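You operate a simulated robot arm through the tools that you are given. There is no shell and no other tool.

The job below is to be done with a simulated two-armed robot. You get a single attempt, and the scene is never put back.

Task
Recharge the lowest bank to 330 bar, then switch the compressor off.
Fine: stop button first; leave the panel alone.

Only the result counts: the job must be done as asked and must still hold three seconds after the hand-in. Knocking over, shifting, dropping, spilling or breaking anything else fails it.

Robot
Two 7-joint arms with two-finger parallel grippers on one trunk that stands fixed in place. Base frame: the origin is at the foot of the trunk, x ahead of it, y to its left, z up. Units: m, rad, N and s.
The left shoulder is at [0.05, 0.168, 1.182], the right one opposite. With the tool pointing down near the work surface each hand reaches from about 0.2 to 0.66 m from the base axis, measured 20 degrees to its own side. Payload 1.57 kg a hand.
The tool frame of a hand sits at the grasp point between the pads (the TCP): z along the fingers, y along the line on which they close. The tips reach 0.03 m beyond it. Largest opening 0.08 m; finger width 0.017, thickness 0.012; the body of the gripper, 0.04 by 0.082 m, starts 0.08 m behind the TCP.
Orientation is that of the tool frame in the base frame, as a unit quaternion [w, x, y, z]. With the fingers straight down and closing along the base's y, the tool's x points along the base's -x, its y along +y and its z along -z.

Tools
- The arms move only by the tool play_rows. It takes "left_motion", "right_motion" or both (then of equal length, played together; a hand with none holds still); each is a list of rows, each a list of 3 entries, a list of its own where there are three numbers: the closure, from 0 (fully open) to 1 (shut), then the shift along the tool's x, y, z in units of 150 mm (1.0 is 150 mm), then the turn, a rotation vector about the tool's x, y, z in units of 90 degrees (1.0 is 90 degrees). In form: [[hand, [tx, ty, tz], [rx, ry, rz]], ...]. A call has 1 to 20 rows; each row is the pose to reach, as a shift and turn from the pose commanded when the call began, along the tool's axes at that moment. A call with a number of a shift or a turn outside -1 to 1 is refused whole. Rows are played at 5 a second. More than 0.05 m and 0.15 rad between two rows, or a gripper value outside its range, and nothing of the call is played. Where a pose cannot be reached the arm comes as near as it can. A force on the tool above 40 N (or 10 N above the force at the start of the call, whichever is more), or a blocked arm, ends the call early, and 0.2 s more pass. Each finger travels about 0.045 m/s and halts on what it meets, pressing with about 36 N; the grip force reading is that of the motor and also rises with nothing between the fingers. The clock runs only during rows and for 0.2 s after the last one: add rows that repeat a pose to give the fingers time. It gives the time, the measured TCP pose, the force on the tool (base axes), the opening and the grip force at its end, in the units of the frame above (readings bear some noise), with the torque about the TCP (base axes, N m) and any sound that the robot's microphone picked up.
- Cameras (640 x 400 px; columns grow to the right, rows downward): "scene" is now at [0.1264, -0.0056, 1.3946]; the picture's right is [-0.08, -1.00, 0.00], its down [-0.57, 0.05, -0.82] and it looks along [0.82, -0.07, -0.57] (base axes); focal length 334 px, centre (320, 200). "left" rides on the left gripper at [0.072, 0.007, -0.122] in its tool frame; the picture's right is [-0.09, 1.00, 0.00], its down [-0.84, -0.08, -0.54] and it looks along [-0.54, -0.05, 0.84] (tool axes); focal length 238 px, centre (320, 200). "right" rides on the right gripper at [0.072, -0.007, -0.122] in its tool frame; the picture's right is [0.09, 1.00, 0.00], its down [-0.84, 0.08, -0.54] and it looks along [-0.54, 0.05, 0.84] (tool axes); focal length 238 px, centre (320, 200). There is no depth. A picture from a camera that has moved, and an enlarged one, comes with that camera's place and axes in the base frame and with its lens.
- camera(camera): a new picture of that camera. It takes no simulated time.
- move_column(by): slides the trunk up (or, below 0, down) by that many m; the arms and the scene camera ride with it, the base frame stays. It gives what a move gives, with no picture.
- head_to(pan, tilt): turns the head with the scene camera to pan (to the left, within 1.396 rad either way) and tilt (down, from -0.506 to 1.204), counted from straight ahead of the robot. It gives what a move gives.
- close_up(camera, box): a new picture of the part [left, top, right, bottom] of that camera's present view, enlarged. It takes no simulated time.
- hand_in(): hands the job in; it is judged then, once.

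Nothing tells you positions but the pictures and the camera data. Unless the task says otherwise, let go and move clear before handing in.

The tools are called after "Call:" as name(argument=value, ...) on one line, values as JSON. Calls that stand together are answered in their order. play_rows: Moves the arms, as the interface text tells. Its arguments: {"type":"object","properties":{"left_motion":{"type":"array"},"right_motion":{"type":"array"}},"required":[]} The other tools are called the same way: move_column (by) moves the trunk up or down; head_to (pan, tilt) turns the head that bears the scene camera; camera (camera) takes a picture; close_up (camera, box) takes an enlarged picture of a part of a camera's view; hand_in () hands the job in.

At the start:

```text
time: 0.0
left_tool_pos: [0.4664, 0.0845, 1.099]
left_tool_rot: [0.0, -0.001, 1.0, 0.001]
left_wrist_force: [-0.7, -0.3, -0.2]
left_torque: [-0.03, -0.01, -0.01]
left_grip_width: 0.0799
left_grasp_force: 0.0
right_tool_pos: [0.4011, -0.2526, 1.1548]
right_tool_rot: [0.0, -0.001, 1.0, -0.001]
right_wrist_force: [-0.6, 0.2, 0.4]
right_torque: [0.0, 0.05, 0.0]
right_grip_width: 0.0799
right_grasp_force: 0.2
trunk travel left (down, up): [-0.35, 0.093]
head pan, tilt (commanded): [-0.084, 0.606]
```

scene: 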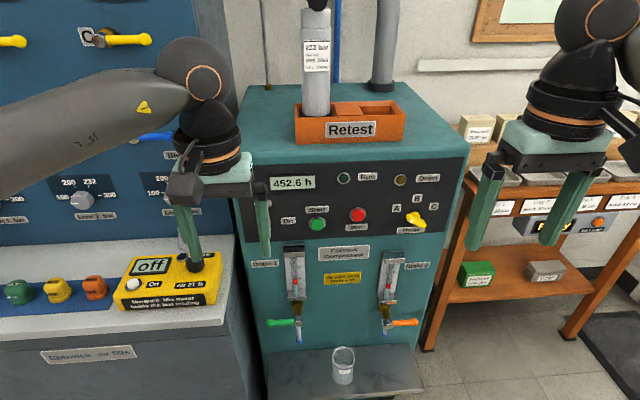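
right: 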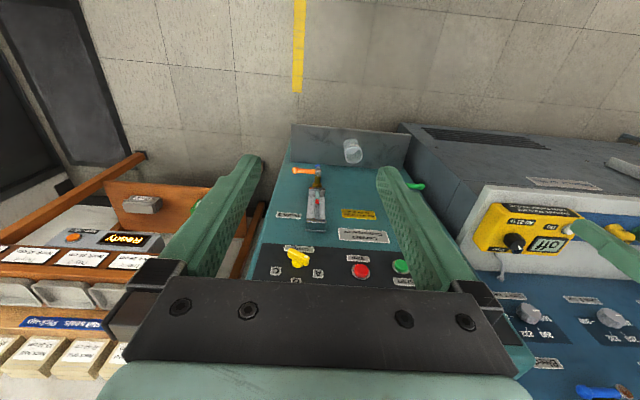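
left: 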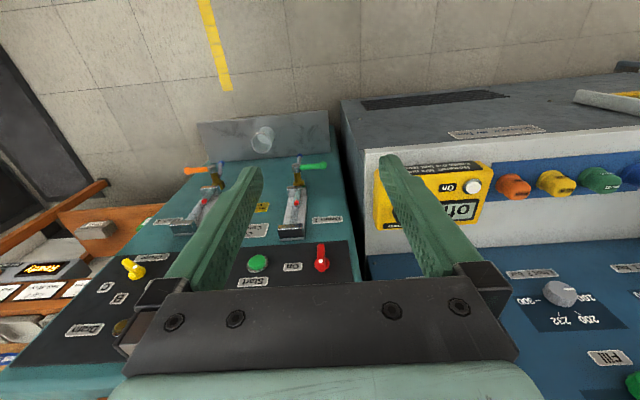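

I see a compressor with a control panel in the middle, a blue bank panel to the left, and a bench on the right. Before moving anything I'll look closely at the labels and look around with the head.

Call:
close_up(camera="scene", box=[240, 150, 480, 300])

Call:
close_up(camera="scene", box=[0, 150, 240, 300])

Call:
close_up(camera="scene", box=[400, 100, 640, 250])

Call:
head_to(pan=0.6, tilt=0.2)

```text
2.67 times, centred on (360, 225) of scene
camera zoom: at [0.1264, -0.0056, 1.3946], right [-0.08, -1.0, 0.0], down [-0.57, 0.05, -0.82], along [0.82, -0.07, -0.57], focal length 890 px, centre (213, 133)
```

zoom: 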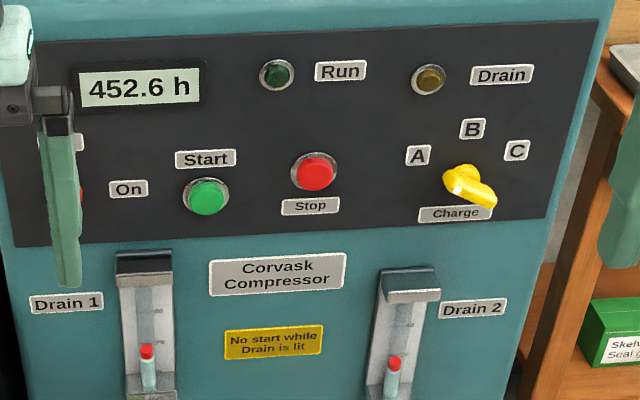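

```text
2.67 times, centred on (120, 225) of scene
camera zoom: at [0.1264, -0.0056, 1.3946], right [-0.08, -1.0, 0.0], down [-0.57, 0.05, -0.82], along [0.82, -0.07, -0.57], focal length 890 px, centre (853, 133)
```

zoom: 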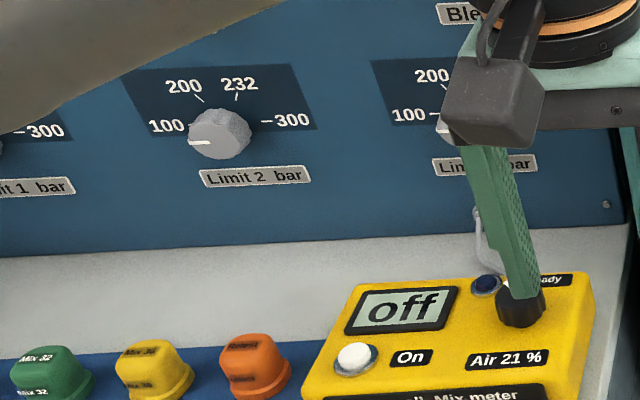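

```text
2.67 times, centred on (520, 175) of scene
camera zoom: at [0.1264, -0.0056, 1.3946], right [-0.08, -1.0, 0.0], down [-0.57, 0.05, -0.82], along [0.82, -0.07, -0.57], focal length 890 px, centre (-213, 267)
```

zoom: 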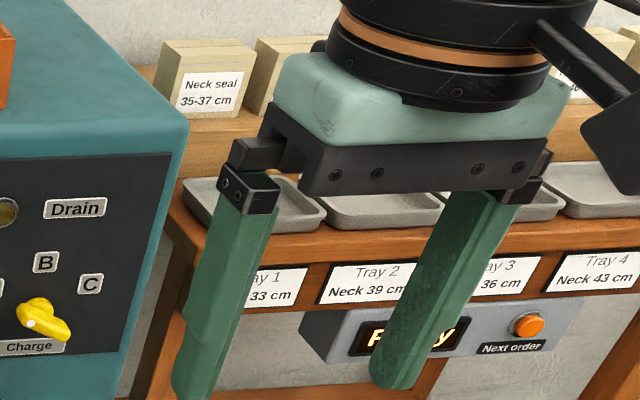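

```text
time: 1.1
left_tool_pos: [0.4675, 0.0839, 1.099]
left_tool_rot: [0.0, 0.0, 1.0, 0.0]
left_wrist_force: [-1.2, 0.6, -0.3]
left_torque: [-0.01, -0.02, -0.01]
left_grip_width: 0.0797
left_grasp_force: 0.1
right_tool_pos: [0.4013, -0.2523, 1.1546]
right_tool_rot: [0.0, 0.001, 1.0, 0.0]
right_wrist_force: [0.3, 0.3, -0.3]
right_torque: [0.01, -0.02, -0.01]
right_grip_width: 0.0799
right_grasp_force: 0.1
trunk travel left (down, up): [-0.35, 0.093]
head pan, tilt (commanded): [0.6, 0.201]
```

Call:
camera(camera="scene")

Call:
close_up(camera="scene", box=[0, 0, 320, 200])

Call:
close_up(camera="scene", box=[320, 0, 640, 200])

Call:
close_up(camera="scene", box=[0, 200, 320, 400])

Call:
close_up(camera="scene", box=[320, 200, 640, 400])

```text
taken
camera scene: at [0.1154, 0.0544, 1.4318], right [0.56, -0.83, 0.0], down [-0.16, -0.11, -0.98], along [0.81, 0.55, -0.2], focal length 334 px, centre (320, 200)
```

scene: 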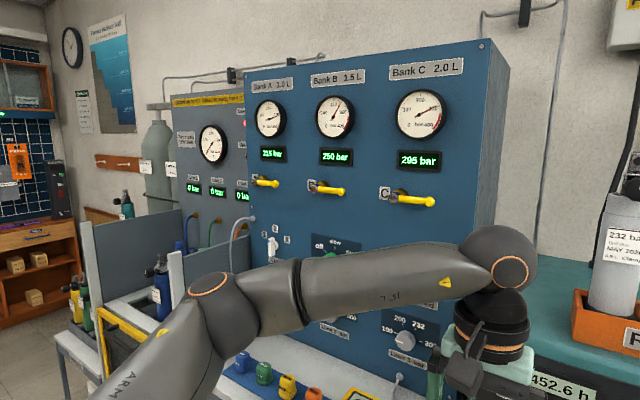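

```text
2.00 times, centred on (160, 100) of scene
camera zoom: at [0.1154, 0.0544, 1.4318], right [0.56, -0.83, 0.0], down [-0.16, -0.11, -0.98], along [0.81, 0.55, -0.2], focal length 668 px, centre (640, 400)
```

zoom: 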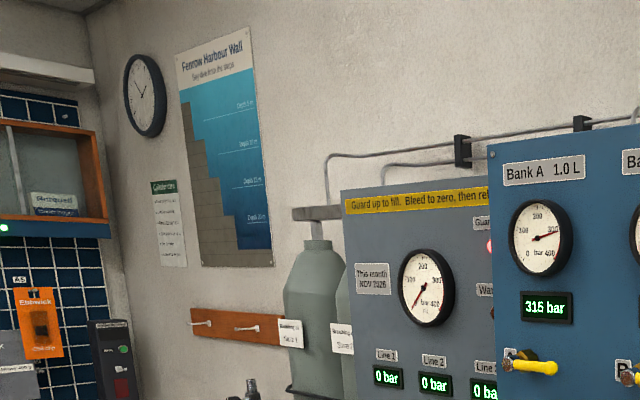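

```text
2.00 times, centred on (480, 100) of scene
camera zoom: at [0.1154, 0.0544, 1.4318], right [0.56, -0.83, 0.0], down [-0.16, -0.11, -0.98], along [0.81, 0.55, -0.2], focal length 668 px, centre (0, 400)
```

zoom: 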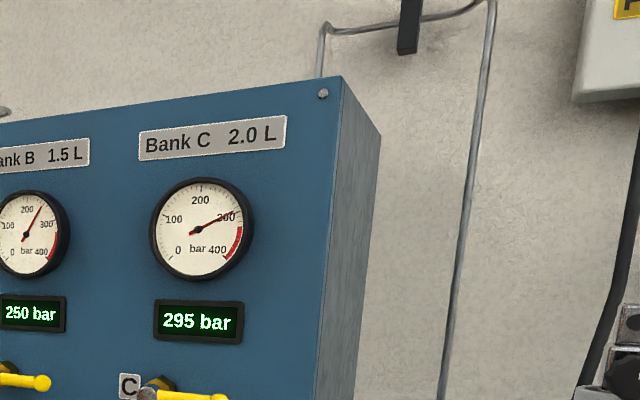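

```text
2.00 times, centred on (160, 300) of scene
camera zoom: at [0.1154, 0.0544, 1.4318], right [0.56, -0.83, 0.0], down [-0.16, -0.11, -0.98], along [0.81, 0.55, -0.2], focal length 668 px, centre (640, 0)
```

zoom: 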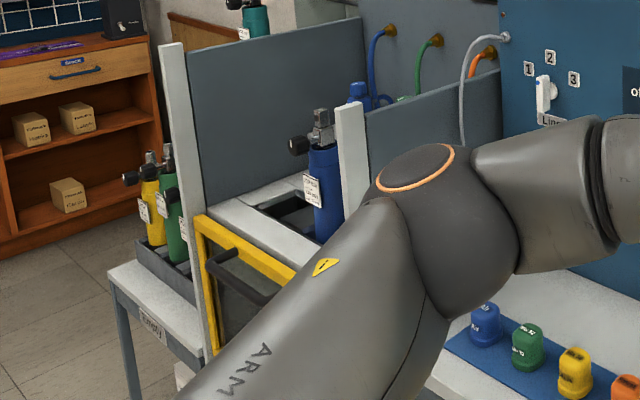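

```text
2.00 times, centred on (480, 300) of scene
camera zoom: at [0.1154, 0.0544, 1.4318], right [0.56, -0.83, 0.0], down [-0.16, -0.11, -0.98], along [0.81, 0.55, -0.2], focal length 668 px, centre (0, 0)
```

zoom: 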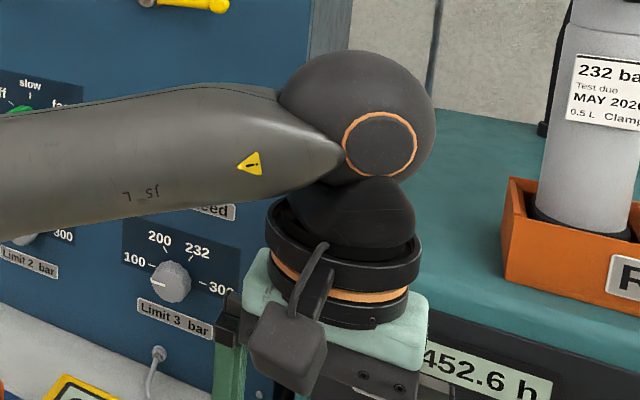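

Bank B reads 250 bar, which is lower than A (315) and C (295), so B looks like the one to recharge. I'll keep looking around for notices and for the compressor's main switch.

Call:
head_to(pan=-0.6, tilt=0.2)

Call:
camera(camera="scene")

Call:
head_to(pan=0.0, tilt=-0.3)

Call:
camera(camera="scene")

Call:
head_to(pan=0.0, tilt=0.8)

Call:
camera(camera="scene")

```text
time: 2.5
left_tool_pos: [0.4665, 0.0837, 1.0983]
left_tool_rot: [0.0, 0.0, 1.0, 0.0]
left_wrist_force: [0.7, 0.0, -0.8]
left_torque: [0.04, 0.03, -0.01]
left_grip_width: 0.0797
left_grasp_force: 0.1
right_tool_pos: [0.4013, -0.2521, 1.1538]
right_tool_rot: [0.001, 0.0, 1.0, 0.0]
right_wrist_force: [-0.5, 0.0, 0.6]
right_torque: [0.02, -0.01, 0.0]
right_grip_width: 0.0802
right_grasp_force: 0.0
trunk travel left (down, up): [-0.35, 0.093]
head pan, tilt (commanded): [-0.6, 0.201]
```

```text
taken
camera scene: at [0.1154, -0.0508, 1.4319], right [-0.56, -0.83, 0.0], down [-0.16, 0.11, -0.98], along [0.81, -0.55, -0.2], focal length 334 px, centre (320, 200)
```

scene: 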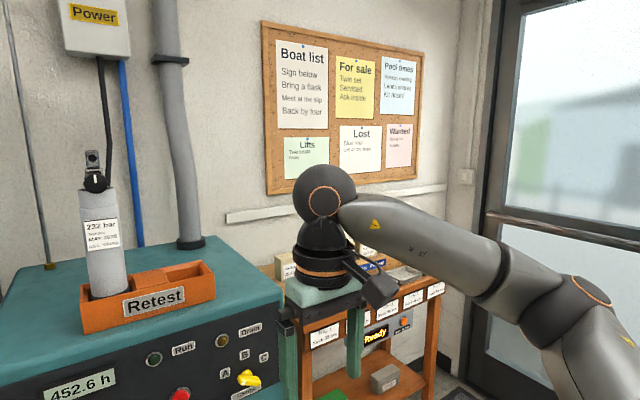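

```text
time: 3.5
left_tool_pos: [0.467, 0.0848, 1.0991]
left_tool_rot: [0.001, -0.001, 1.0, 0.0]
left_wrist_force: [-0.1, 0.7, 0.1]
left_torque: [-0.02, 0.03, 0.03]
left_grip_width: 0.0798
left_grasp_force: 0.0
right_tool_pos: [0.4001, -0.2527, 1.1539]
right_tool_rot: [0.0, 0.0, 1.0, -0.001]
right_wrist_force: [-0.9, 0.0, -0.9]
right_torque: [-0.03, 0.0, 0.01]
right_grip_width: 0.08
right_grasp_force: 0.0
trunk travel left (down, up): [-0.35, 0.093]
head pan, tilt (commanded): [0.0, -0.3]
```

```text
taken
camera scene: at [0.1171, 0.0018, 1.4758], right [0.0, -1.0, 0.0], down [0.3, 0.0, -0.96], along [0.96, 0.0, 0.3], focal length 334 px, centre (320, 200)
```

scene: 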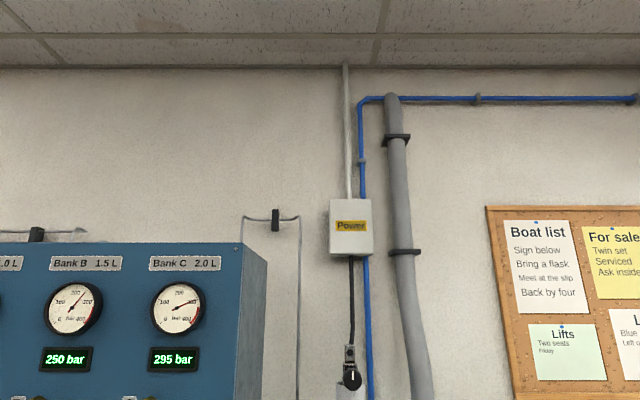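

```text
time: 4.8
left_tool_pos: [0.4661, 0.0842, 1.0987]
left_tool_rot: [0.001, -0.001, 1.0, 0.0]
left_wrist_force: [0.3, 0.1, 0.6]
left_torque: [0.01, 0.01, 0.01]
left_grip_width: 0.0801
left_grasp_force: 0.0
right_tool_pos: [0.4004, -0.2523, 1.1536]
right_tool_rot: [0.0, 0.0, 1.0, 0.0]
right_wrist_force: [0.4, -0.1, -0.6]
right_torque: [-0.02, 0.01, -0.03]
right_grip_width: 0.0802
right_grasp_force: 0.1
trunk travel left (down, up): [-0.35, 0.093]
head pan, tilt (commanded): [0.0, 0.799]
```

```text
taken
camera scene: at [0.1192, 0.0018, 1.3783], right [0.0, -1.0, 0.0], down [-0.72, 0.0, -0.7], along [0.7, 0.0, -0.72], focal length 334 px, centre (320, 200)
```

scene: 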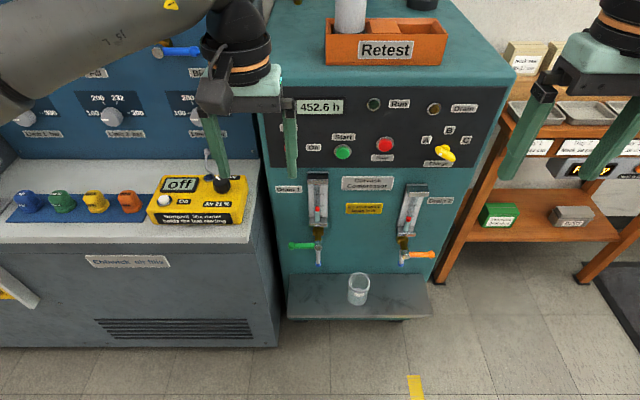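

Call:
close_up(camera="left", box=[60, 200, 380, 400])

Call:
close_up(camera="left", box=[60, 120, 380, 320])

Call:
close_up(camera="right", box=[240, 120, 440, 290])

Call:
close_up(camera="scene", box=[270, 90, 510, 310])

```text
2.00 times, centred on (220, 300) of left
camera zoom: at [0.3938, 0.0902, 1.2194], right [0.09, 1.0, 0.0], down [0.84, -0.08, 0.54], along [0.54, -0.05, -0.84], focal length 477 px, centre (520, 0)
```

zoom: 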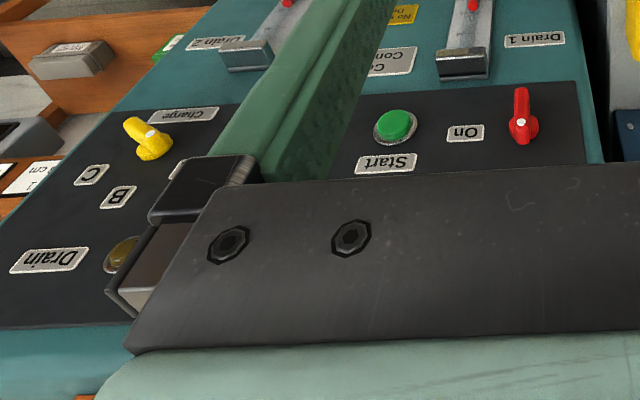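

```text
2.00 times, centred on (220, 220) of left
camera zoom: at [0.3938, 0.0902, 1.2194], right [0.09, 1.0, 0.0], down [0.84, -0.08, 0.54], along [0.54, -0.05, -0.84], focal length 477 px, centre (520, 160)
```

zoom: 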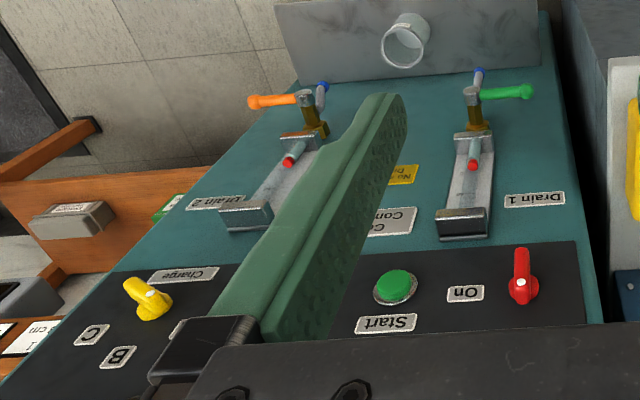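

```text
2.35 times, centred on (340, 205) of right
camera zoom: at [0.3291, -0.2595, 1.2755], right [-0.09, 1.0, 0.0], down [0.84, 0.08, 0.54], along [0.54, 0.05, -0.84], focal length 561 px, centre (273, 188)
```

zoom: 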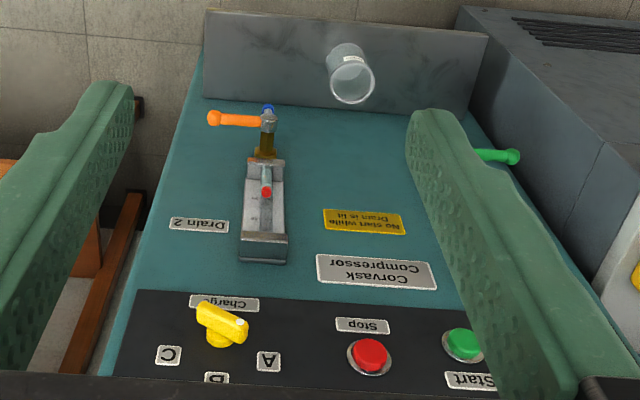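

```text
1.82 times, centred on (390, 200) of scene
camera zoom: at [0.1192, 0.0018, 1.3783], right [0.0, -1.0, 0.0], down [-0.72, 0.0, -0.7], along [0.7, 0.0, -0.72], focal length 607 px, centre (193, 200)
```

zoom: 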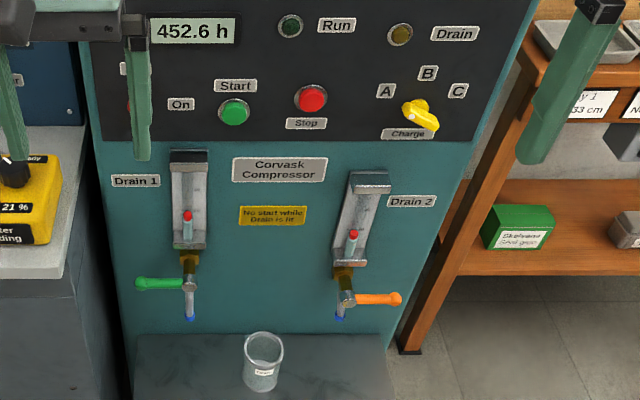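

The bank readings put B lowest at 250 bar. The compressor has a selector, start and stop buttons and a red main switch hidden behind the left hand, so I'll move that hand aside to see the switch.

Call:
play_rows(left_motion=[[0, [0.15, 0.18, 0], [0, 0, 0]], [0, [0.3, 0.36, 0], [0, 0, 0]], [0, [0.45, 0.54, 0], [0, 0, 0]], [0, [0.6, 0.72, 0], [0, 0, 0]], [0, [0.75, 0.9, 0], [0, 0, 0]], [0, [0.75, 0.9, 0], [0, 0, 0]]])

Call:
camera(camera="scene")

Call:
close_up(camera="scene", box=[240, 80, 400, 180])

Call:
close_up(camera="scene", box=[360, 80, 520, 180])

Call:
close_up(camera="scene", box=[270, 170, 350, 270])

Call:
close_up(camera="scene", box=[370, 170, 450, 270])

```text
time: 6.2
left_tool_pos: [0.3536, 0.2172, 1.0998]
left_tool_rot: [-0.001, 0.0, 1.0, 0.0]
left_wrist_force: [0.1, 1.1, -0.2]
left_torque: [-0.05, -0.01, -0.02]
left_grip_width: 0.0799
left_grasp_force: 0.2
right_tool_pos: [0.4009, -0.2523, 1.1545]
right_tool_rot: [0.0, 0.0, 1.0, 0.0]
right_wrist_force: [-0.8, 0.0, 0.4]
right_torque: [0.02, 0.03, -0.01]
right_grip_width: 0.0801
right_grasp_force: 0.1
trunk travel left (down, up): [-0.35, 0.093]
head pan, tilt (commanded): [0.0, 0.799]
```

```text
taken
camera scene: at [0.1193, 0.0016, 1.3782], right [0.0, -1.0, 0.0], down [-0.72, 0.0, -0.7], along [0.7, 0.0, -0.72], focal length 334 px, centre (320, 200)
```

scene: 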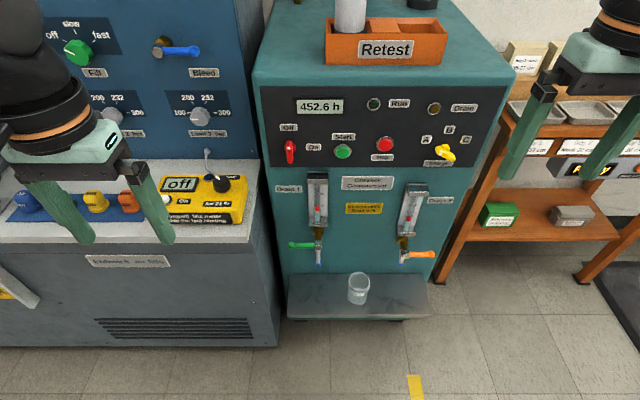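

```text
4.00 times, centred on (320, 130) of scene
camera zoom: at [0.1193, 0.0016, 1.3782], right [0.0, -1.0, 0.0], down [-0.72, 0.0, -0.7], along [0.7, 0.0, -0.72], focal length 1336 px, centre (320, 480)
```

zoom: 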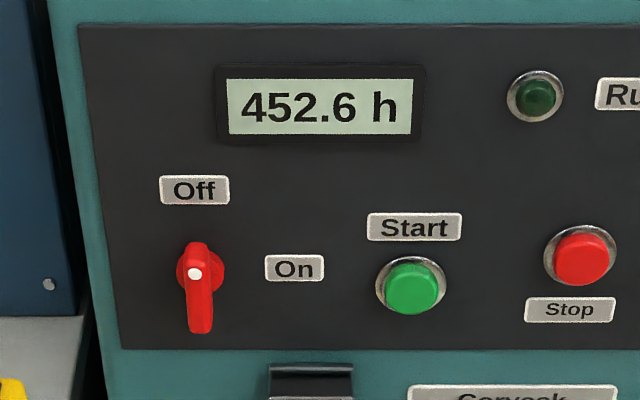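

```text
4.00 times, centred on (440, 130) of scene
camera zoom: at [0.1193, 0.0016, 1.3782], right [0.0, -1.0, 0.0], down [-0.72, 0.0, -0.7], along [0.7, 0.0, -0.72], focal length 1336 px, centre (-160, 480)
```

zoom: 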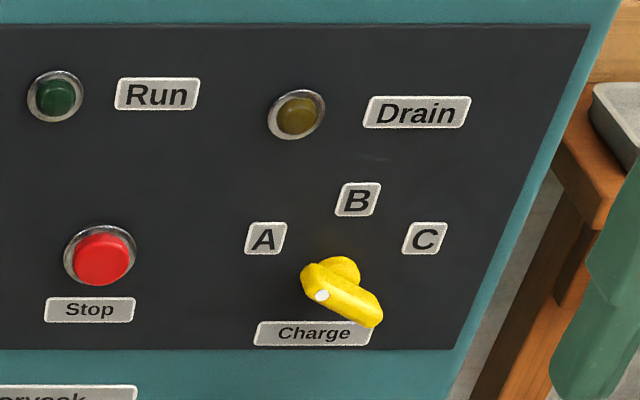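

```text
4.00 times, centred on (310, 220) of scene
camera zoom: at [0.1193, 0.0016, 1.3782], right [0.0, -1.0, 0.0], down [-0.72, 0.0, -0.7], along [0.7, 0.0, -0.72], focal length 1336 px, centre (360, 120)
```

zoom: 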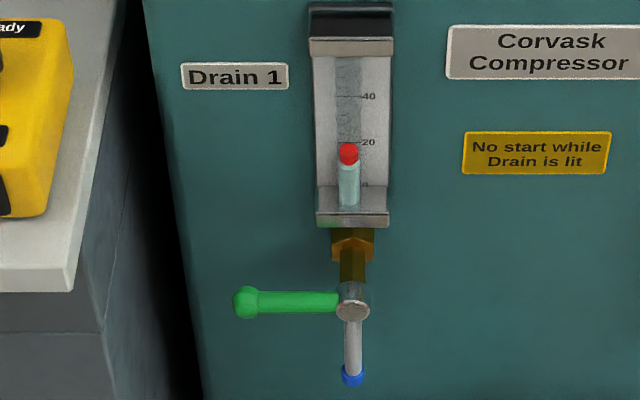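

```text
4.00 times, centred on (410, 220) of scene
camera zoom: at [0.1193, 0.0016, 1.3782], right [0.0, -1.0, 0.0], down [-0.72, 0.0, -0.7], along [0.7, 0.0, -0.72], focal length 1336 px, centre (-40, 120)
```

zoom: 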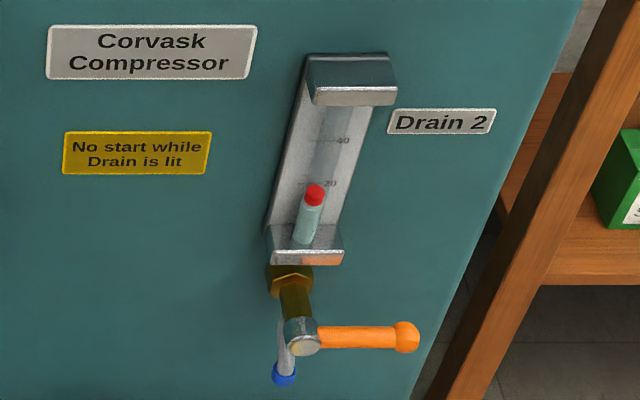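

The red main switch's dot points up to Off, the Charge selector's dot points to A, and the Drain lamp looks unlit. Next I'll pitch the left hand to point forward, at a safe distance from the panel, so it can work the red switch at about [0.70, 0.06, 0.95].

Call:
play_rows(left_motion=[[0, [-0.0592, -0.0761, 0.0556], [0, -0.0833, 0]], [0, [-0.1183, -0.1522, 0.1112], [0, -0.1667, 0]], [0, [-0.1775, -0.2283, 0.1668], [0, -0.25, 0]], [0, [-0.2367, -0.3043, 0.2223], [0, -0.3333, 0]], [0, [-0.2958, -0.3804, 0.2779], [0, -0.4167, 0]], [0, [-0.355, -0.4565, 0.3335], [0, -0.5, 0]], [0, [-0.4142, -0.5326, 0.3891], [0, -0.5833, 0]], [0, [-0.4733, -0.6087, 0.4447], [0, -0.6667, 0]], [0, [-0.5325, -0.6848, 0.5003], [0, -0.75, 0]], [0, [-0.5917, -0.7608, 0.5558], [0, -0.8333, 0]], [0, [-0.6508, -0.8369, 0.6114], [0, -0.9167, 0]], [0, [-0.71, -0.913, 0.667], [0, -1, 0]], [0, [-0.71, -0.913, 0.667], [0, -1, 0]]])

Call:
camera(camera="left")

Call:
camera(camera="scene")

```text
time: 9.0
left_tool_pos: [0.4556, 0.068, 1.0059]
left_tool_rot: [0.707, -0.002, 0.707, 0.001]
left_wrist_force: [-0.4, -0.6, 0.0]
left_torque: [0.0, 0.0, -0.04]
left_grip_width: 0.0801
left_grasp_force: 0.1
left hand out of reach, approached as far as the arm can: row 12, 13
right_tool_pos: [0.4004, -0.2534, 1.1538]
right_tool_rot: [0.0, 0.0, 1.0, 0.0]
right_wrist_force: [-0.3, 0.0, 0.2]
right_torque: [0.04, 0.01, 0.02]
right_grip_width: 0.08
right_grasp_force: 0.0
trunk travel left (down, up): [-0.35, 0.093]
head pan, tilt (commanded): [0.0, 0.799]
```

```text
taken
camera left: at [0.3325, 0.0746, 0.9337], right [0.0, 1.0, 0.09], down [-0.54, -0.08, 0.84], along [0.84, -0.05, 0.54], focal length 238 px, centre (320, 200)
```

left: 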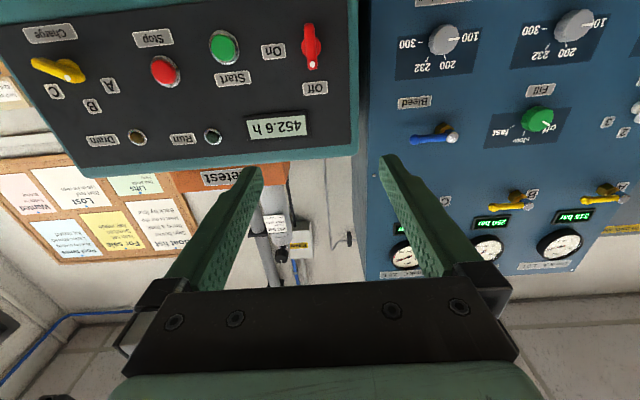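

```text
taken
camera scene: at [0.1191, 0.0018, 1.3783], right [0.0, -1.0, 0.0], down [-0.72, 0.0, -0.7], along [0.7, 0.0, -0.72], focal length 334 px, centre (320, 200)
```

scene: 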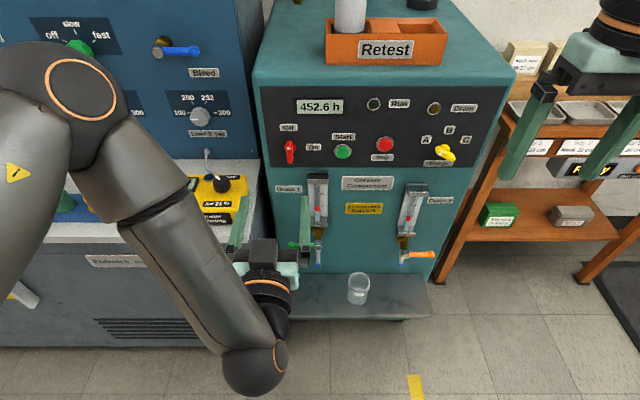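

Call:
close_up(camera="left", box=[200, 0, 360, 100])

Call:
close_up(camera="left", box=[0, 10, 240, 160])

Call:
close_up(camera="left", box=[380, 170, 640, 280])

```text
4.00 times, centred on (280, 50) of left
camera zoom: at [0.3325, 0.0746, 0.9337], right [0.0, 1.0, 0.09], down [-0.54, -0.08, 0.84], along [0.84, -0.05, 0.54], focal length 953 px, centre (480, 800)
```

zoom: 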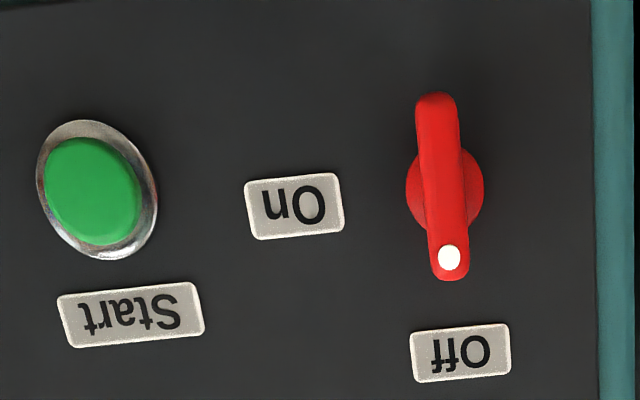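

```text
2.67 times, centred on (120, 85) of left
camera zoom: at [0.3325, 0.0746, 0.9337], right [0.0, 1.0, 0.09], down [-0.54, -0.08, 0.84], along [0.84, -0.05, 0.54], focal length 636 px, centre (853, 507)
```

zoom: 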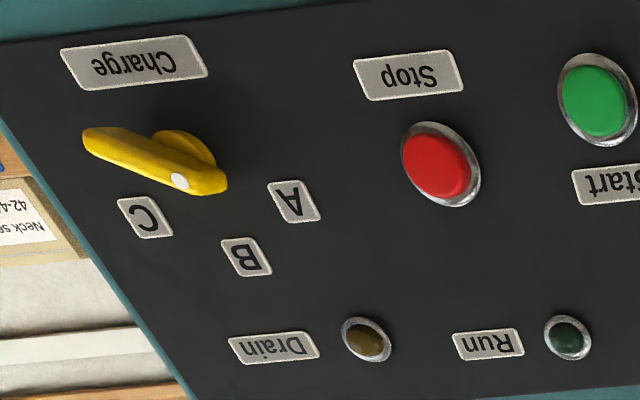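

```text
2.46 times, centred on (510, 225) of left
camera zoom: at [0.3325, 0.0746, 0.9337], right [0.0, 1.0, 0.09], down [-0.54, -0.08, 0.84], along [0.84, -0.05, 0.54], focal length 587 px, centre (-148, 138)
```

zoom: 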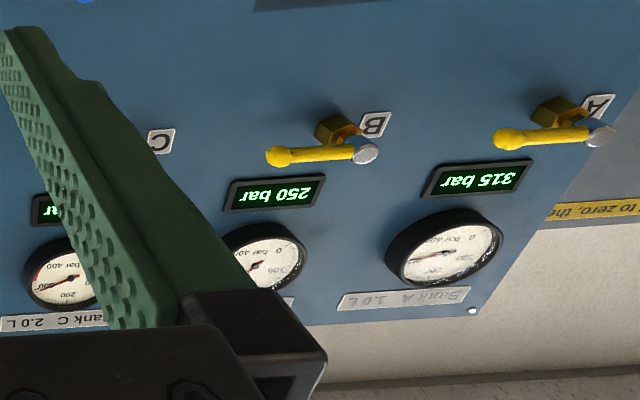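

The red switch sits at about y 0.064, z 0.933, with its front at x 0.687 and the panel face at x 0.714. I'll bring the open left hand straight in front of it, stopping short of contact.

Call:
play_rows(left_motion=[[0, [0.088, -0.025, 0.187], [0, 0, 0]], [0, [0.176, -0.05, 0.373], [0, 0, 0]], [0, [0.264, -0.074, 0.56], [0, 0, 0]], [0, [0.352, -0.1, 0.747], [0, 0, 0]], [0, [0.44, -0.124, 0.933], [0, 0, 0]], [0, [0.44, -0.124, 0.933], [0, 0, 0]]])

Call:
camera(camera="left")

Call:
camera(camera="scene")

```text
time: 10.4
left_tool_pos: [0.5778, 0.0082, 0.9846]
left_tool_rot: [0.705, -0.001, 0.709, 0.002]
left_wrist_force: [-0.3, 0.0, -0.1]
left_torque: [0.01, 0.03, 0.01]
left_grip_width: 0.08
left_grasp_force: 0.1
left hand out of reach, approached as far as the arm can: row 1, 2, 3, 4, 5, 6
right_tool_pos: [0.4013, -0.2515, 1.155]
right_tool_rot: [0.0, 0.0, 1.0, 0.0]
right_wrist_force: [-0.2, 0.3, 0.6]
right_torque: [0.03, 0.01, 0.06]
right_grip_width: 0.0799
right_grasp_force: 0.0
trunk travel left (down, up): [-0.35, 0.093]
head pan, tilt (commanded): [0.0, 0.799]
```

```text
taken
camera left: at [0.4548, 0.0129, 0.9116], right [-0.01, 1.0, 0.09], down [-0.54, -0.08, 0.84], along [0.84, -0.04, 0.54], focal length 238 px, centre (320, 200)
```

left: 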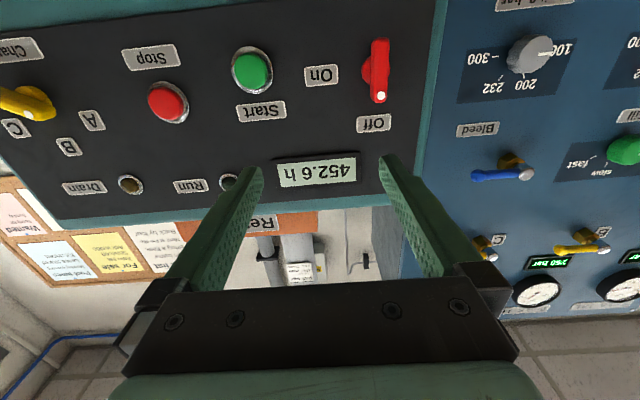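

```text
taken
camera scene: at [0.1192, 0.0019, 1.3782], right [0.0, -1.0, 0.0], down [-0.72, 0.0, -0.7], along [0.7, 0.0, -0.72], focal length 334 px, centre (320, 200)
```

scene: 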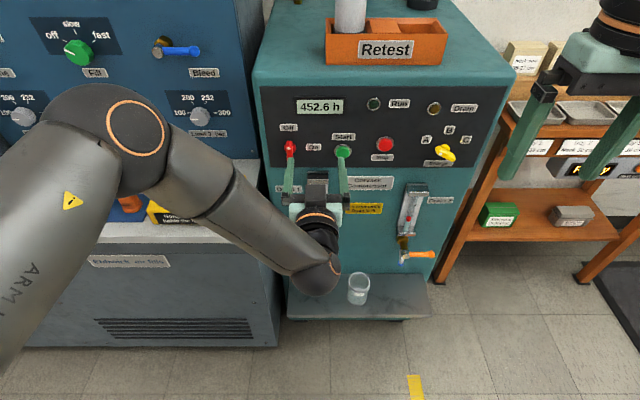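

The left hand ran into its reach limit and drifted right, because the shoulder sits too high for a forward-pointing tool here. I'll back it off and lower the trunk so the arm comes at the panel more level.

Call:
play_rows(left_motion=[[0, [-0.1, 0.0, -0.2], [0, 0, 0]], [0, [-0.2, 0.0, -0.4], [0, 0, 0]], [0, [-0.3, 0.0, -0.6], [0, 0, 0]], [0, [-0.4, 0, -0.8], [0, 0, 0]], [0, [-0.4, 0, -0.8], [0, 0, 0]]])

Call:
camera(camera="scene")

Call:
camera(camera="left")

```text
time: 11.6
left_tool_pos: [0.4536, 0.0074, 1.041]
left_tool_rot: [0.707, 0.0, 0.707, 0.0]
left_wrist_force: [-0.5, 0.0, -0.1]
left_torque: [0.01, 0.01, 0.02]
left_grip_width: 0.08
left_grasp_force: 0.1
right_tool_pos: [0.4011, -0.2533, 1.1539]
right_tool_rot: [0.0, 0.0, 1.0, 0.0]
right_wrist_force: [-0.6, 0.1, -0.3]
right_torque: [-0.01, -0.03, 0.01]
right_grip_width: 0.0802
right_grasp_force: 0.0
trunk travel left (down, up): [-0.35, 0.093]
head pan, tilt (commanded): [0.0, 0.799]
```

```text
taken
camera scene: at [0.1193, 0.0018, 1.3782], right [0.0, -1.0, 0.0], down [-0.72, 0.0, -0.7], along [0.7, 0.0, -0.72], focal length 334 px, centre (320, 200)
```

scene: 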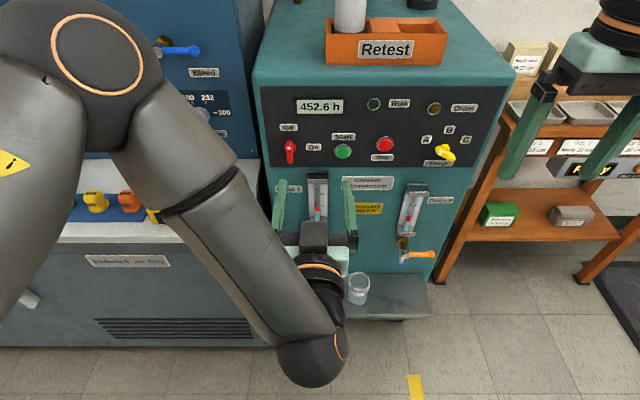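

```text
taken
camera left: at [0.3315, 0.0137, 0.9682], right [0.0, 1.0, 0.09], down [-0.54, -0.08, 0.84], along [0.84, -0.05, 0.54], focal length 238 px, centre (320, 200)
```

left: 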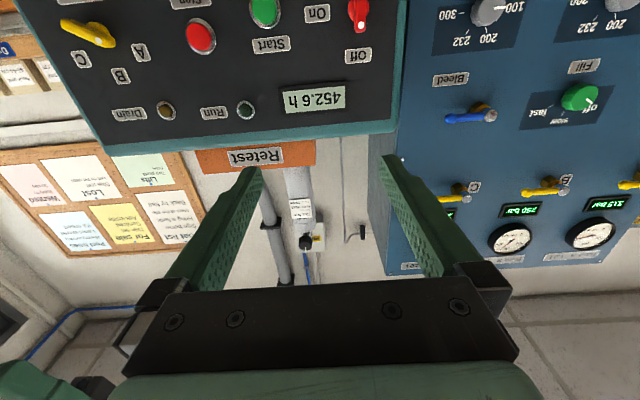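

Call:
move_column(by=-0.1)

Call:
camera(camera="scene")

```text
time: 12.9
left_tool_pos: [0.4545, 0.0078, 0.9405]
left_tool_rot: [0.707, 0.0, 0.707, 0.0]
left_wrist_force: [-0.2, 0.2, 0.2]
left_torque: [-0.01, -0.04, 0.03]
left_grip_width: 0.08
left_grasp_force: 0.1
right_tool_pos: [0.4017, -0.2525, 1.0545]
right_tool_rot: [0.0, 0.0, 1.0, 0.0]
right_wrist_force: [0.3, -0.5, -0.7]
right_torque: [0.01, 0.0, -0.02]
right_grip_width: 0.08
right_grasp_force: 0.1
trunk travel left (down, up): [-0.25, 0.193]
head pan, tilt (commanded): [0.0, 0.799]
```

```text
taken
camera scene: at [0.119, 0.0019, 1.2783], right [0.0, -1.0, 0.0], down [-0.72, 0.0, -0.7], along [0.7, 0.0, -0.72], focal length 334 px, centre (320, 200)
```

scene: 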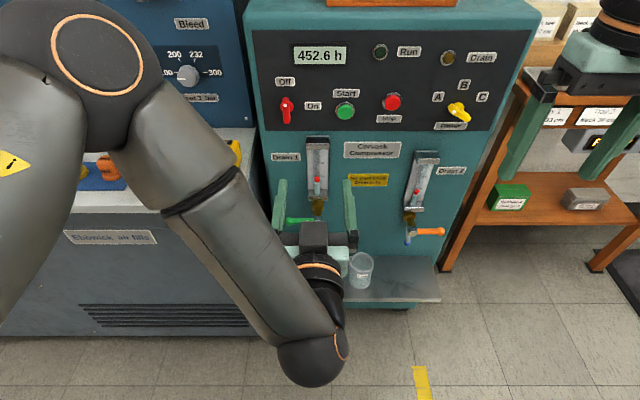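

Call:
move_column(by=-0.08)

Call:
play_rows(left_motion=[[0, [-0.125, 0.09, 0.1], [0, 0, 0]], [0, [-0.25, 0.18, 0.2], [0, 0, 0]], [0, [-0.375, 0.27, 0.3], [0, 0, 0]], [0, [-0.5, 0.36, 0.4], [0, 0, 0]], [0, [-0.5, 0.36, 0.4], [0, 0, 0]]])

Call:
camera(camera="scene")

Call:
camera(camera="left")

```text
time: 14.1
left_tool_pos: [0.4545, 0.0074, 0.8613]
left_tool_rot: [0.707, 0.001, 0.707, -0.001]
left_wrist_force: [0.4, 0.1, -0.3]
left_torque: [0.0, -0.01, 0.01]
left_grip_width: 0.08
left_grasp_force: 0.1
right_tool_pos: [0.4005, -0.2527, 0.9747]
right_tool_rot: [0.0, 0.0, 1.0, 0.0]
right_wrist_force: [-0.9, 0.5, 0.2]
right_torque: [-0.03, -0.02, 0.01]
right_grip_width: 0.0802
right_grasp_force: 0.0
trunk travel left (down, up): [-0.17, 0.273]
head pan, tilt (commanded): [0.0, 0.799]
```

```text
time: 15.3
left_tool_pos: [0.5164, 0.0638, 0.9366]
left_tool_rot: [0.707, 0.0, 0.707, 0.0]
left_wrist_force: [-0.4, 0.8, -0.7]
left_torque: [0.02, 0.0, -0.03]
left_grip_width: 0.0801
left_grasp_force: 0.0
right_tool_pos: [0.4016, -0.2528, 0.9741]
right_tool_rot: [0.0, 0.001, 1.0, 0.0]
right_wrist_force: [0.1, 0.1, 0.6]
right_torque: [0.03, -0.02, -0.03]
right_grip_width: 0.08
right_grasp_force: 0.1
trunk travel left (down, up): [-0.17, 0.273]
head pan, tilt (commanded): [0.0, 0.799]
```

```text
taken
camera scene: at [0.1192, 0.0019, 1.1982], right [0.0, -1.0, 0.0], down [-0.72, 0.0, -0.7], along [0.7, 0.0, -0.72], focal length 334 px, centre (320, 200)
```

scene: 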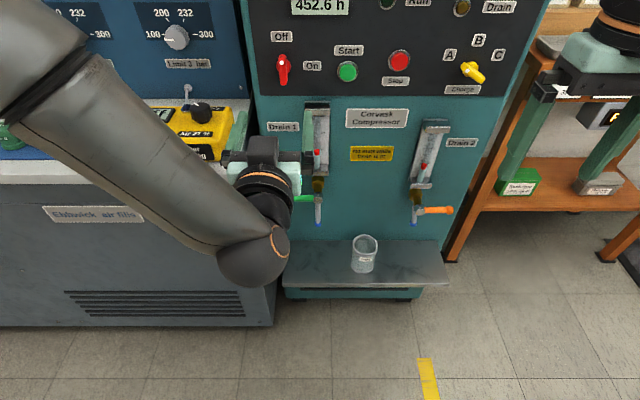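

```text
taken
camera left: at [0.3935, 0.0695, 0.8637], right [0.0, 1.0, 0.09], down [-0.54, -0.08, 0.84], along [0.84, -0.05, 0.54], focal length 238 px, centre (320, 200)
```

left: 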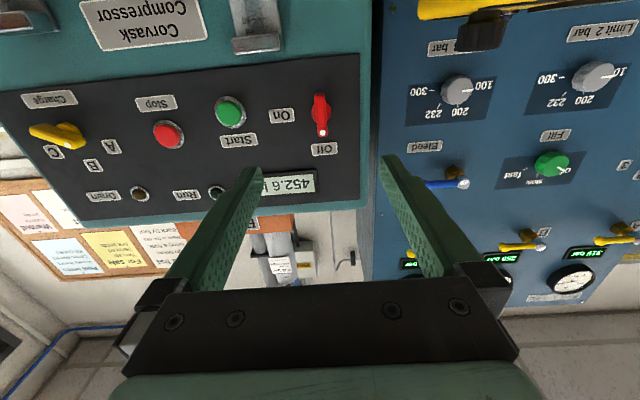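

Lowering the trunk worked: the left hand is now in front of the switch and within reach. I'll take a close look to refine the alignment.

Call:
close_up(camera="left", box=[240, 70, 400, 170])

Call:
close_up(camera="scene", box=[240, 10, 400, 110])

```text
4.00 times, centred on (320, 120) of left
camera zoom: at [0.3935, 0.0695, 0.8637], right [0.0, 1.0, 0.09], down [-0.54, -0.08, 0.84], along [0.84, -0.05, 0.54], focal length 953 px, centre (320, 520)
```

zoom: 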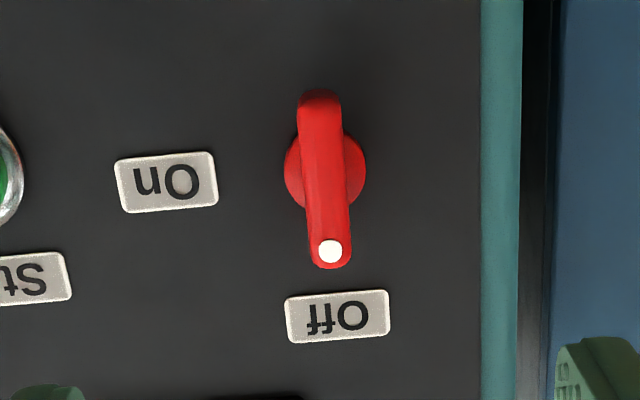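

```text
4.00 times, centred on (320, 60) of scene
camera zoom: at [0.1192, 0.0019, 1.1982], right [0.0, -1.0, 0.0], down [-0.72, 0.0, -0.7], along [0.7, 0.0, -0.72], focal length 1336 px, centre (320, 760)
```

zoom: 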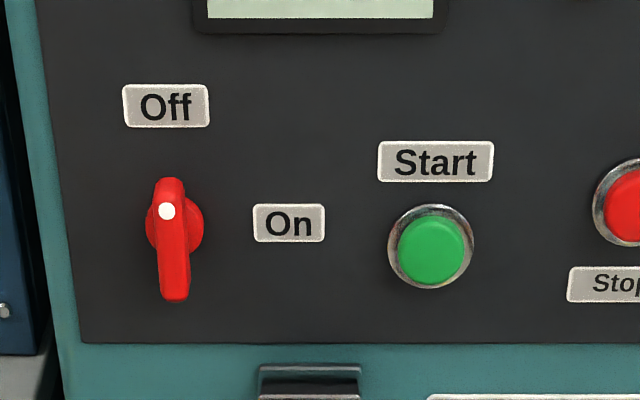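

Call:
play_rows(left_motion=[[0, [0.02, 0.007, 0.25], [0, 0, 0]], [0, [0.02, 0.007, 0.5], [0, 0, 0]], [0, [0.02, 0.007, 0.757], [0, 0, 0]], [0, [0.02, 0.007, 0.757], [0, 0, 0]]])

Call:
camera(camera="left")

Call:
camera(camera="scene")

```text
time: 16.3
left_tool_pos: [0.6269, 0.0669, 0.9342]
left_tool_rot: [0.707, 0.001, 0.707, 0.0]
left_wrist_force: [0.3, 0.4, 0.0]
left_torque: [-0.01, 0.0, 0.02]
left_grip_width: 0.0802
left_grasp_force: 0.1
right_tool_pos: [0.401, -0.2532, 0.9733]
right_tool_rot: [0.0, 0.0, 1.0, 0.0]
right_wrist_force: [-1.3, 0.4, -0.1]
right_torque: [-0.06, 0.0, 0.03]
right_grip_width: 0.08
right_grasp_force: 0.1
trunk travel left (down, up): [-0.17, 0.273]
head pan, tilt (commanded): [0.0, 0.799]
```

```text
taken
camera left: at [0.5047, 0.0738, 0.8616], right [0.0, 1.0, 0.09], down [-0.54, -0.08, 0.84], along [0.84, -0.05, 0.54], focal length 238 px, centre (320, 200)
```

left: 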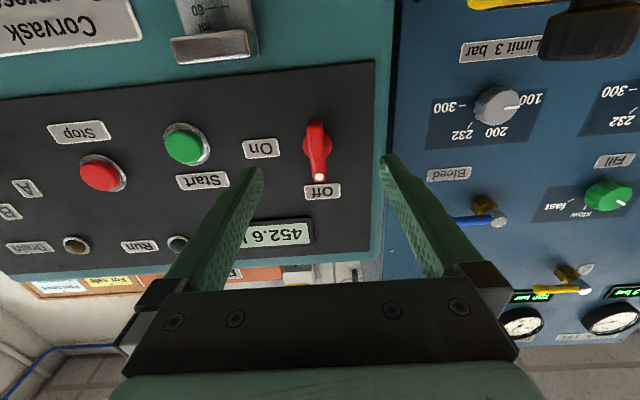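

```text
taken
camera scene: at [0.1193, 0.0018, 1.1982], right [0.0, -1.0, 0.0], down [-0.72, 0.0, -0.7], along [0.7, 0.0, -0.72], focal length 334 px, centre (320, 200)
```

scene: 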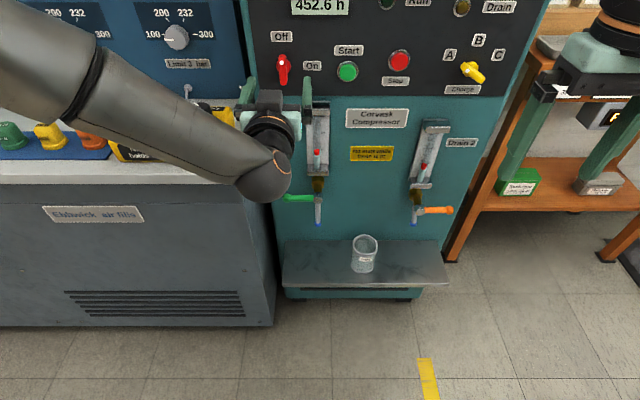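

Call:
play_rows(left_motion=[[0, [0.0, -0.008, 0.1], [0, 0, 0]], [0, [0.0, -0.008, 0.2], [0, 0, 0]], [0, [0.0, -0.008, 0.3], [0, 0, 0]], [0, [0.0, -0.008, 0.3], [0, 0, 0]]])

Call:
camera(camera="left")

Call:
close_up(camera="scene", box=[160, 0, 400, 150])

```text
time: 17.3
left_tool_pos: [0.6722, 0.0625, 0.9334]
left_tool_rot: [0.707, 0.0, 0.707, 0.001]
left_wrist_force: [-0.2, -0.4, -0.1]
left_torque: [0.01, -0.04, -0.01]
left_grip_width: 0.08
left_grasp_force: 0.0
right_tool_pos: [0.4013, -0.2526, 0.974]
right_tool_rot: [0.001, 0.001, 1.0, 0.0]
right_wrist_force: [1.1, 0.2, 0.0]
right_torque: [-0.01, 0.0, 0.02]
right_grip_width: 0.0802
right_grasp_force: 0.0
trunk travel left (down, up): [-0.17, 0.273]
head pan, tilt (commanded): [0.0, 0.799]
```

```text
taken
camera left: at [0.5498, 0.0695, 0.8603], right [0.0, 1.0, 0.09], down [-0.54, -0.08, 0.84], along [0.84, -0.05, 0.54], focal length 238 px, centre (320, 200)
```

left: 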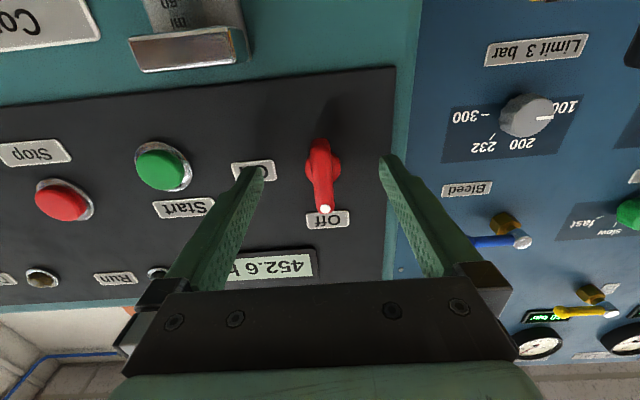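

```text
2.67 times, centred on (280, 75) of scene
camera zoom: at [0.1192, 0.0018, 1.1982], right [0.0, -1.0, 0.0], down [-0.72, 0.0, -0.7], along [0.7, 0.0, -0.72], focal length 890 px, centre (427, 533)
```

zoom: 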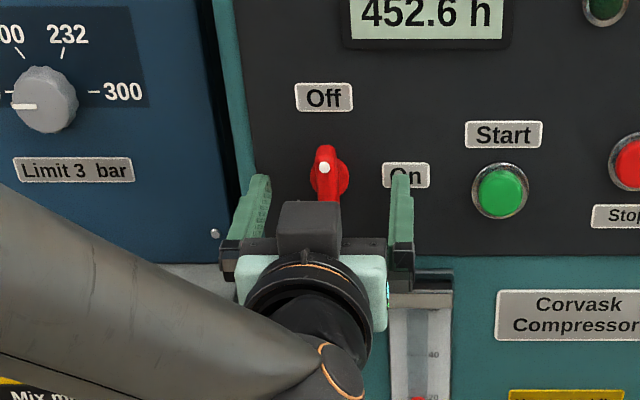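

The switch bar is centred between the fingers, so I'll close on it.

Call:
play_rows(left_motion=[[1, [0, 0, 0], [0, 0, 0]], [1, [0, 0, 0], [0, 0, 0]], [1, [0, 0, 0], [0, 0, 0]], [1, [0, 0, 0], [0, 0, 0]], [1, [0, 0, 0], [0, 0, 0]], [1, [0, 0, 0], [0, 0, 0]]])

Call:
camera(camera="left")

Call:
close_up(camera="scene", box=[160, 0, 400, 150])

```text
time: 18.7
left_tool_pos: [0.6736, 0.0652, 0.9335]
left_tool_rot: [0.707, -0.001, 0.707, 0.001]
left_wrist_force: [-1.8, 7.7, 0.0]
left_torque: [0.03, 0.08, -0.13]
left_grip_width: 0.0131
left_grasp_force: 29.8
right_tool_pos: [0.3999, -0.2514, 0.9741]
right_tool_rot: [-0.001, 0.0, 1.0, 0.001]
right_wrist_force: [0.4, -0.5, 0.0]
right_torque: [0.01, -0.03, -0.03]
right_grip_width: 0.08
right_grasp_force: 0.0
trunk travel left (down, up): [-0.17, 0.273]
head pan, tilt (commanded): [0.0, 0.799]
```

```text
taken
camera left: at [0.5498, 0.0708, 0.8605], right [0.0, 1.0, 0.09], down [-0.54, -0.08, 0.84], along [0.84, -0.05, 0.54], focal length 238 px, centre (320, 200)
```

left: 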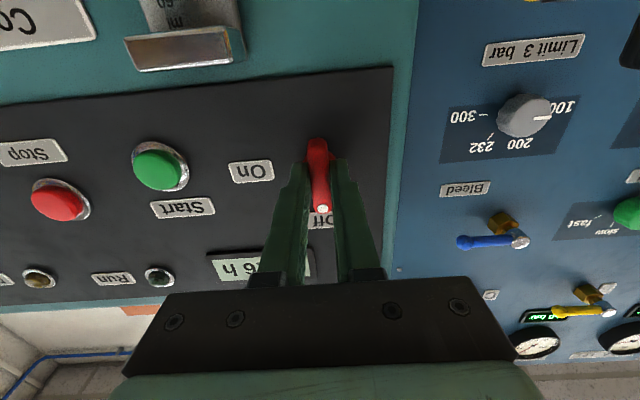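

```text
2.67 times, centred on (280, 75) of scene
camera zoom: at [0.119, 0.0025, 1.1982], right [0.0, -1.0, 0.0], down [-0.72, 0.0, -0.7], along [0.7, 0.0, -0.72], focal length 890 px, centre (427, 533)
```

zoom: 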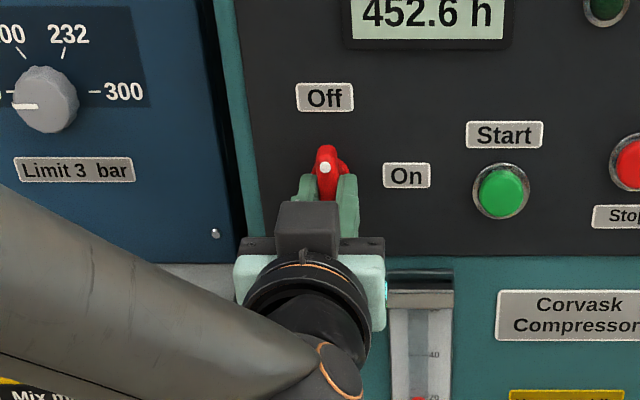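

Call:
play_rows(left_motion=[[1, [0, 0.012, 0], [0, 0, 0.06]], [1, [0, 0.012, 0], [0, 0, 0.14]], [1, [0, 0.012, 0], [0, 0, 0.22]], [1, [0, 0.012, 0], [0, 0, 0.3]], [1, [0, 0.012, 0], [0, 0, 0.3]]])

Call:
camera(camera="left")

Call:
close_up(camera="scene", box=[160, 0, 400, 150])

```text
time: 19.9
left_tool_pos: [0.672, 0.0664, 0.934]
left_tool_rot: [0.688, 0.163, 0.687, 0.167]
left_wrist_force: [-3.5, 14.5, 2.6]
left_torque: [-0.03, -0.71, -0.47]
left_grip_width: 0.0132
left_grasp_force: 29.5
right_tool_pos: [0.4006, -0.2523, 0.9745]
right_tool_rot: [0.002, 0.0, 1.0, -0.001]
right_wrist_force: [0.2, 0.3, 0.1]
right_torque: [-0.05, 0.02, 0.01]
right_grip_width: 0.08
right_grasp_force: 0.0
trunk travel left (down, up): [-0.17, 0.273]
head pan, tilt (commanded): [0.0, 0.799]
```

```text
taken
camera left: at [0.5498, 0.1034, 0.8711], right [0.0, 0.84, 0.53], down [-0.54, -0.45, 0.71], along [0.84, -0.29, 0.46], focal length 238 px, centre (320, 200)
```

left: 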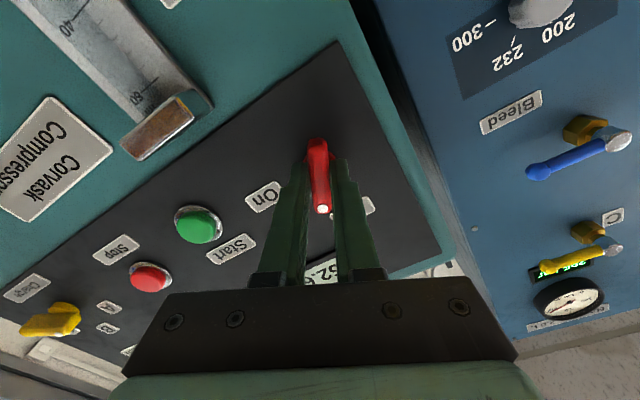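

```text
2.67 times, centred on (280, 75) of scene
camera zoom: at [0.1186, 0.0031, 1.1983], right [0.0, -1.0, 0.0], down [-0.72, 0.0, -0.7], along [0.7, 0.0, -0.72], focal length 890 px, centre (427, 533)
```

zoom: 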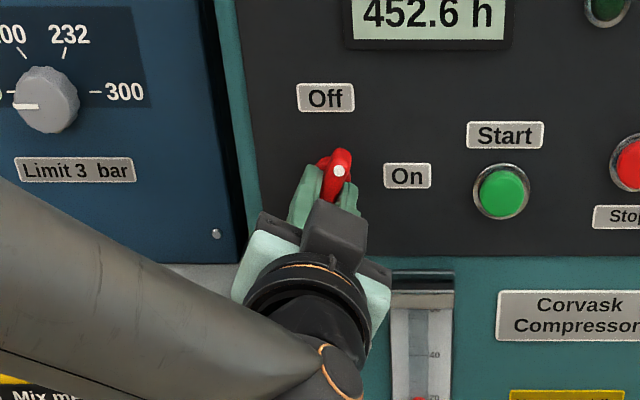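

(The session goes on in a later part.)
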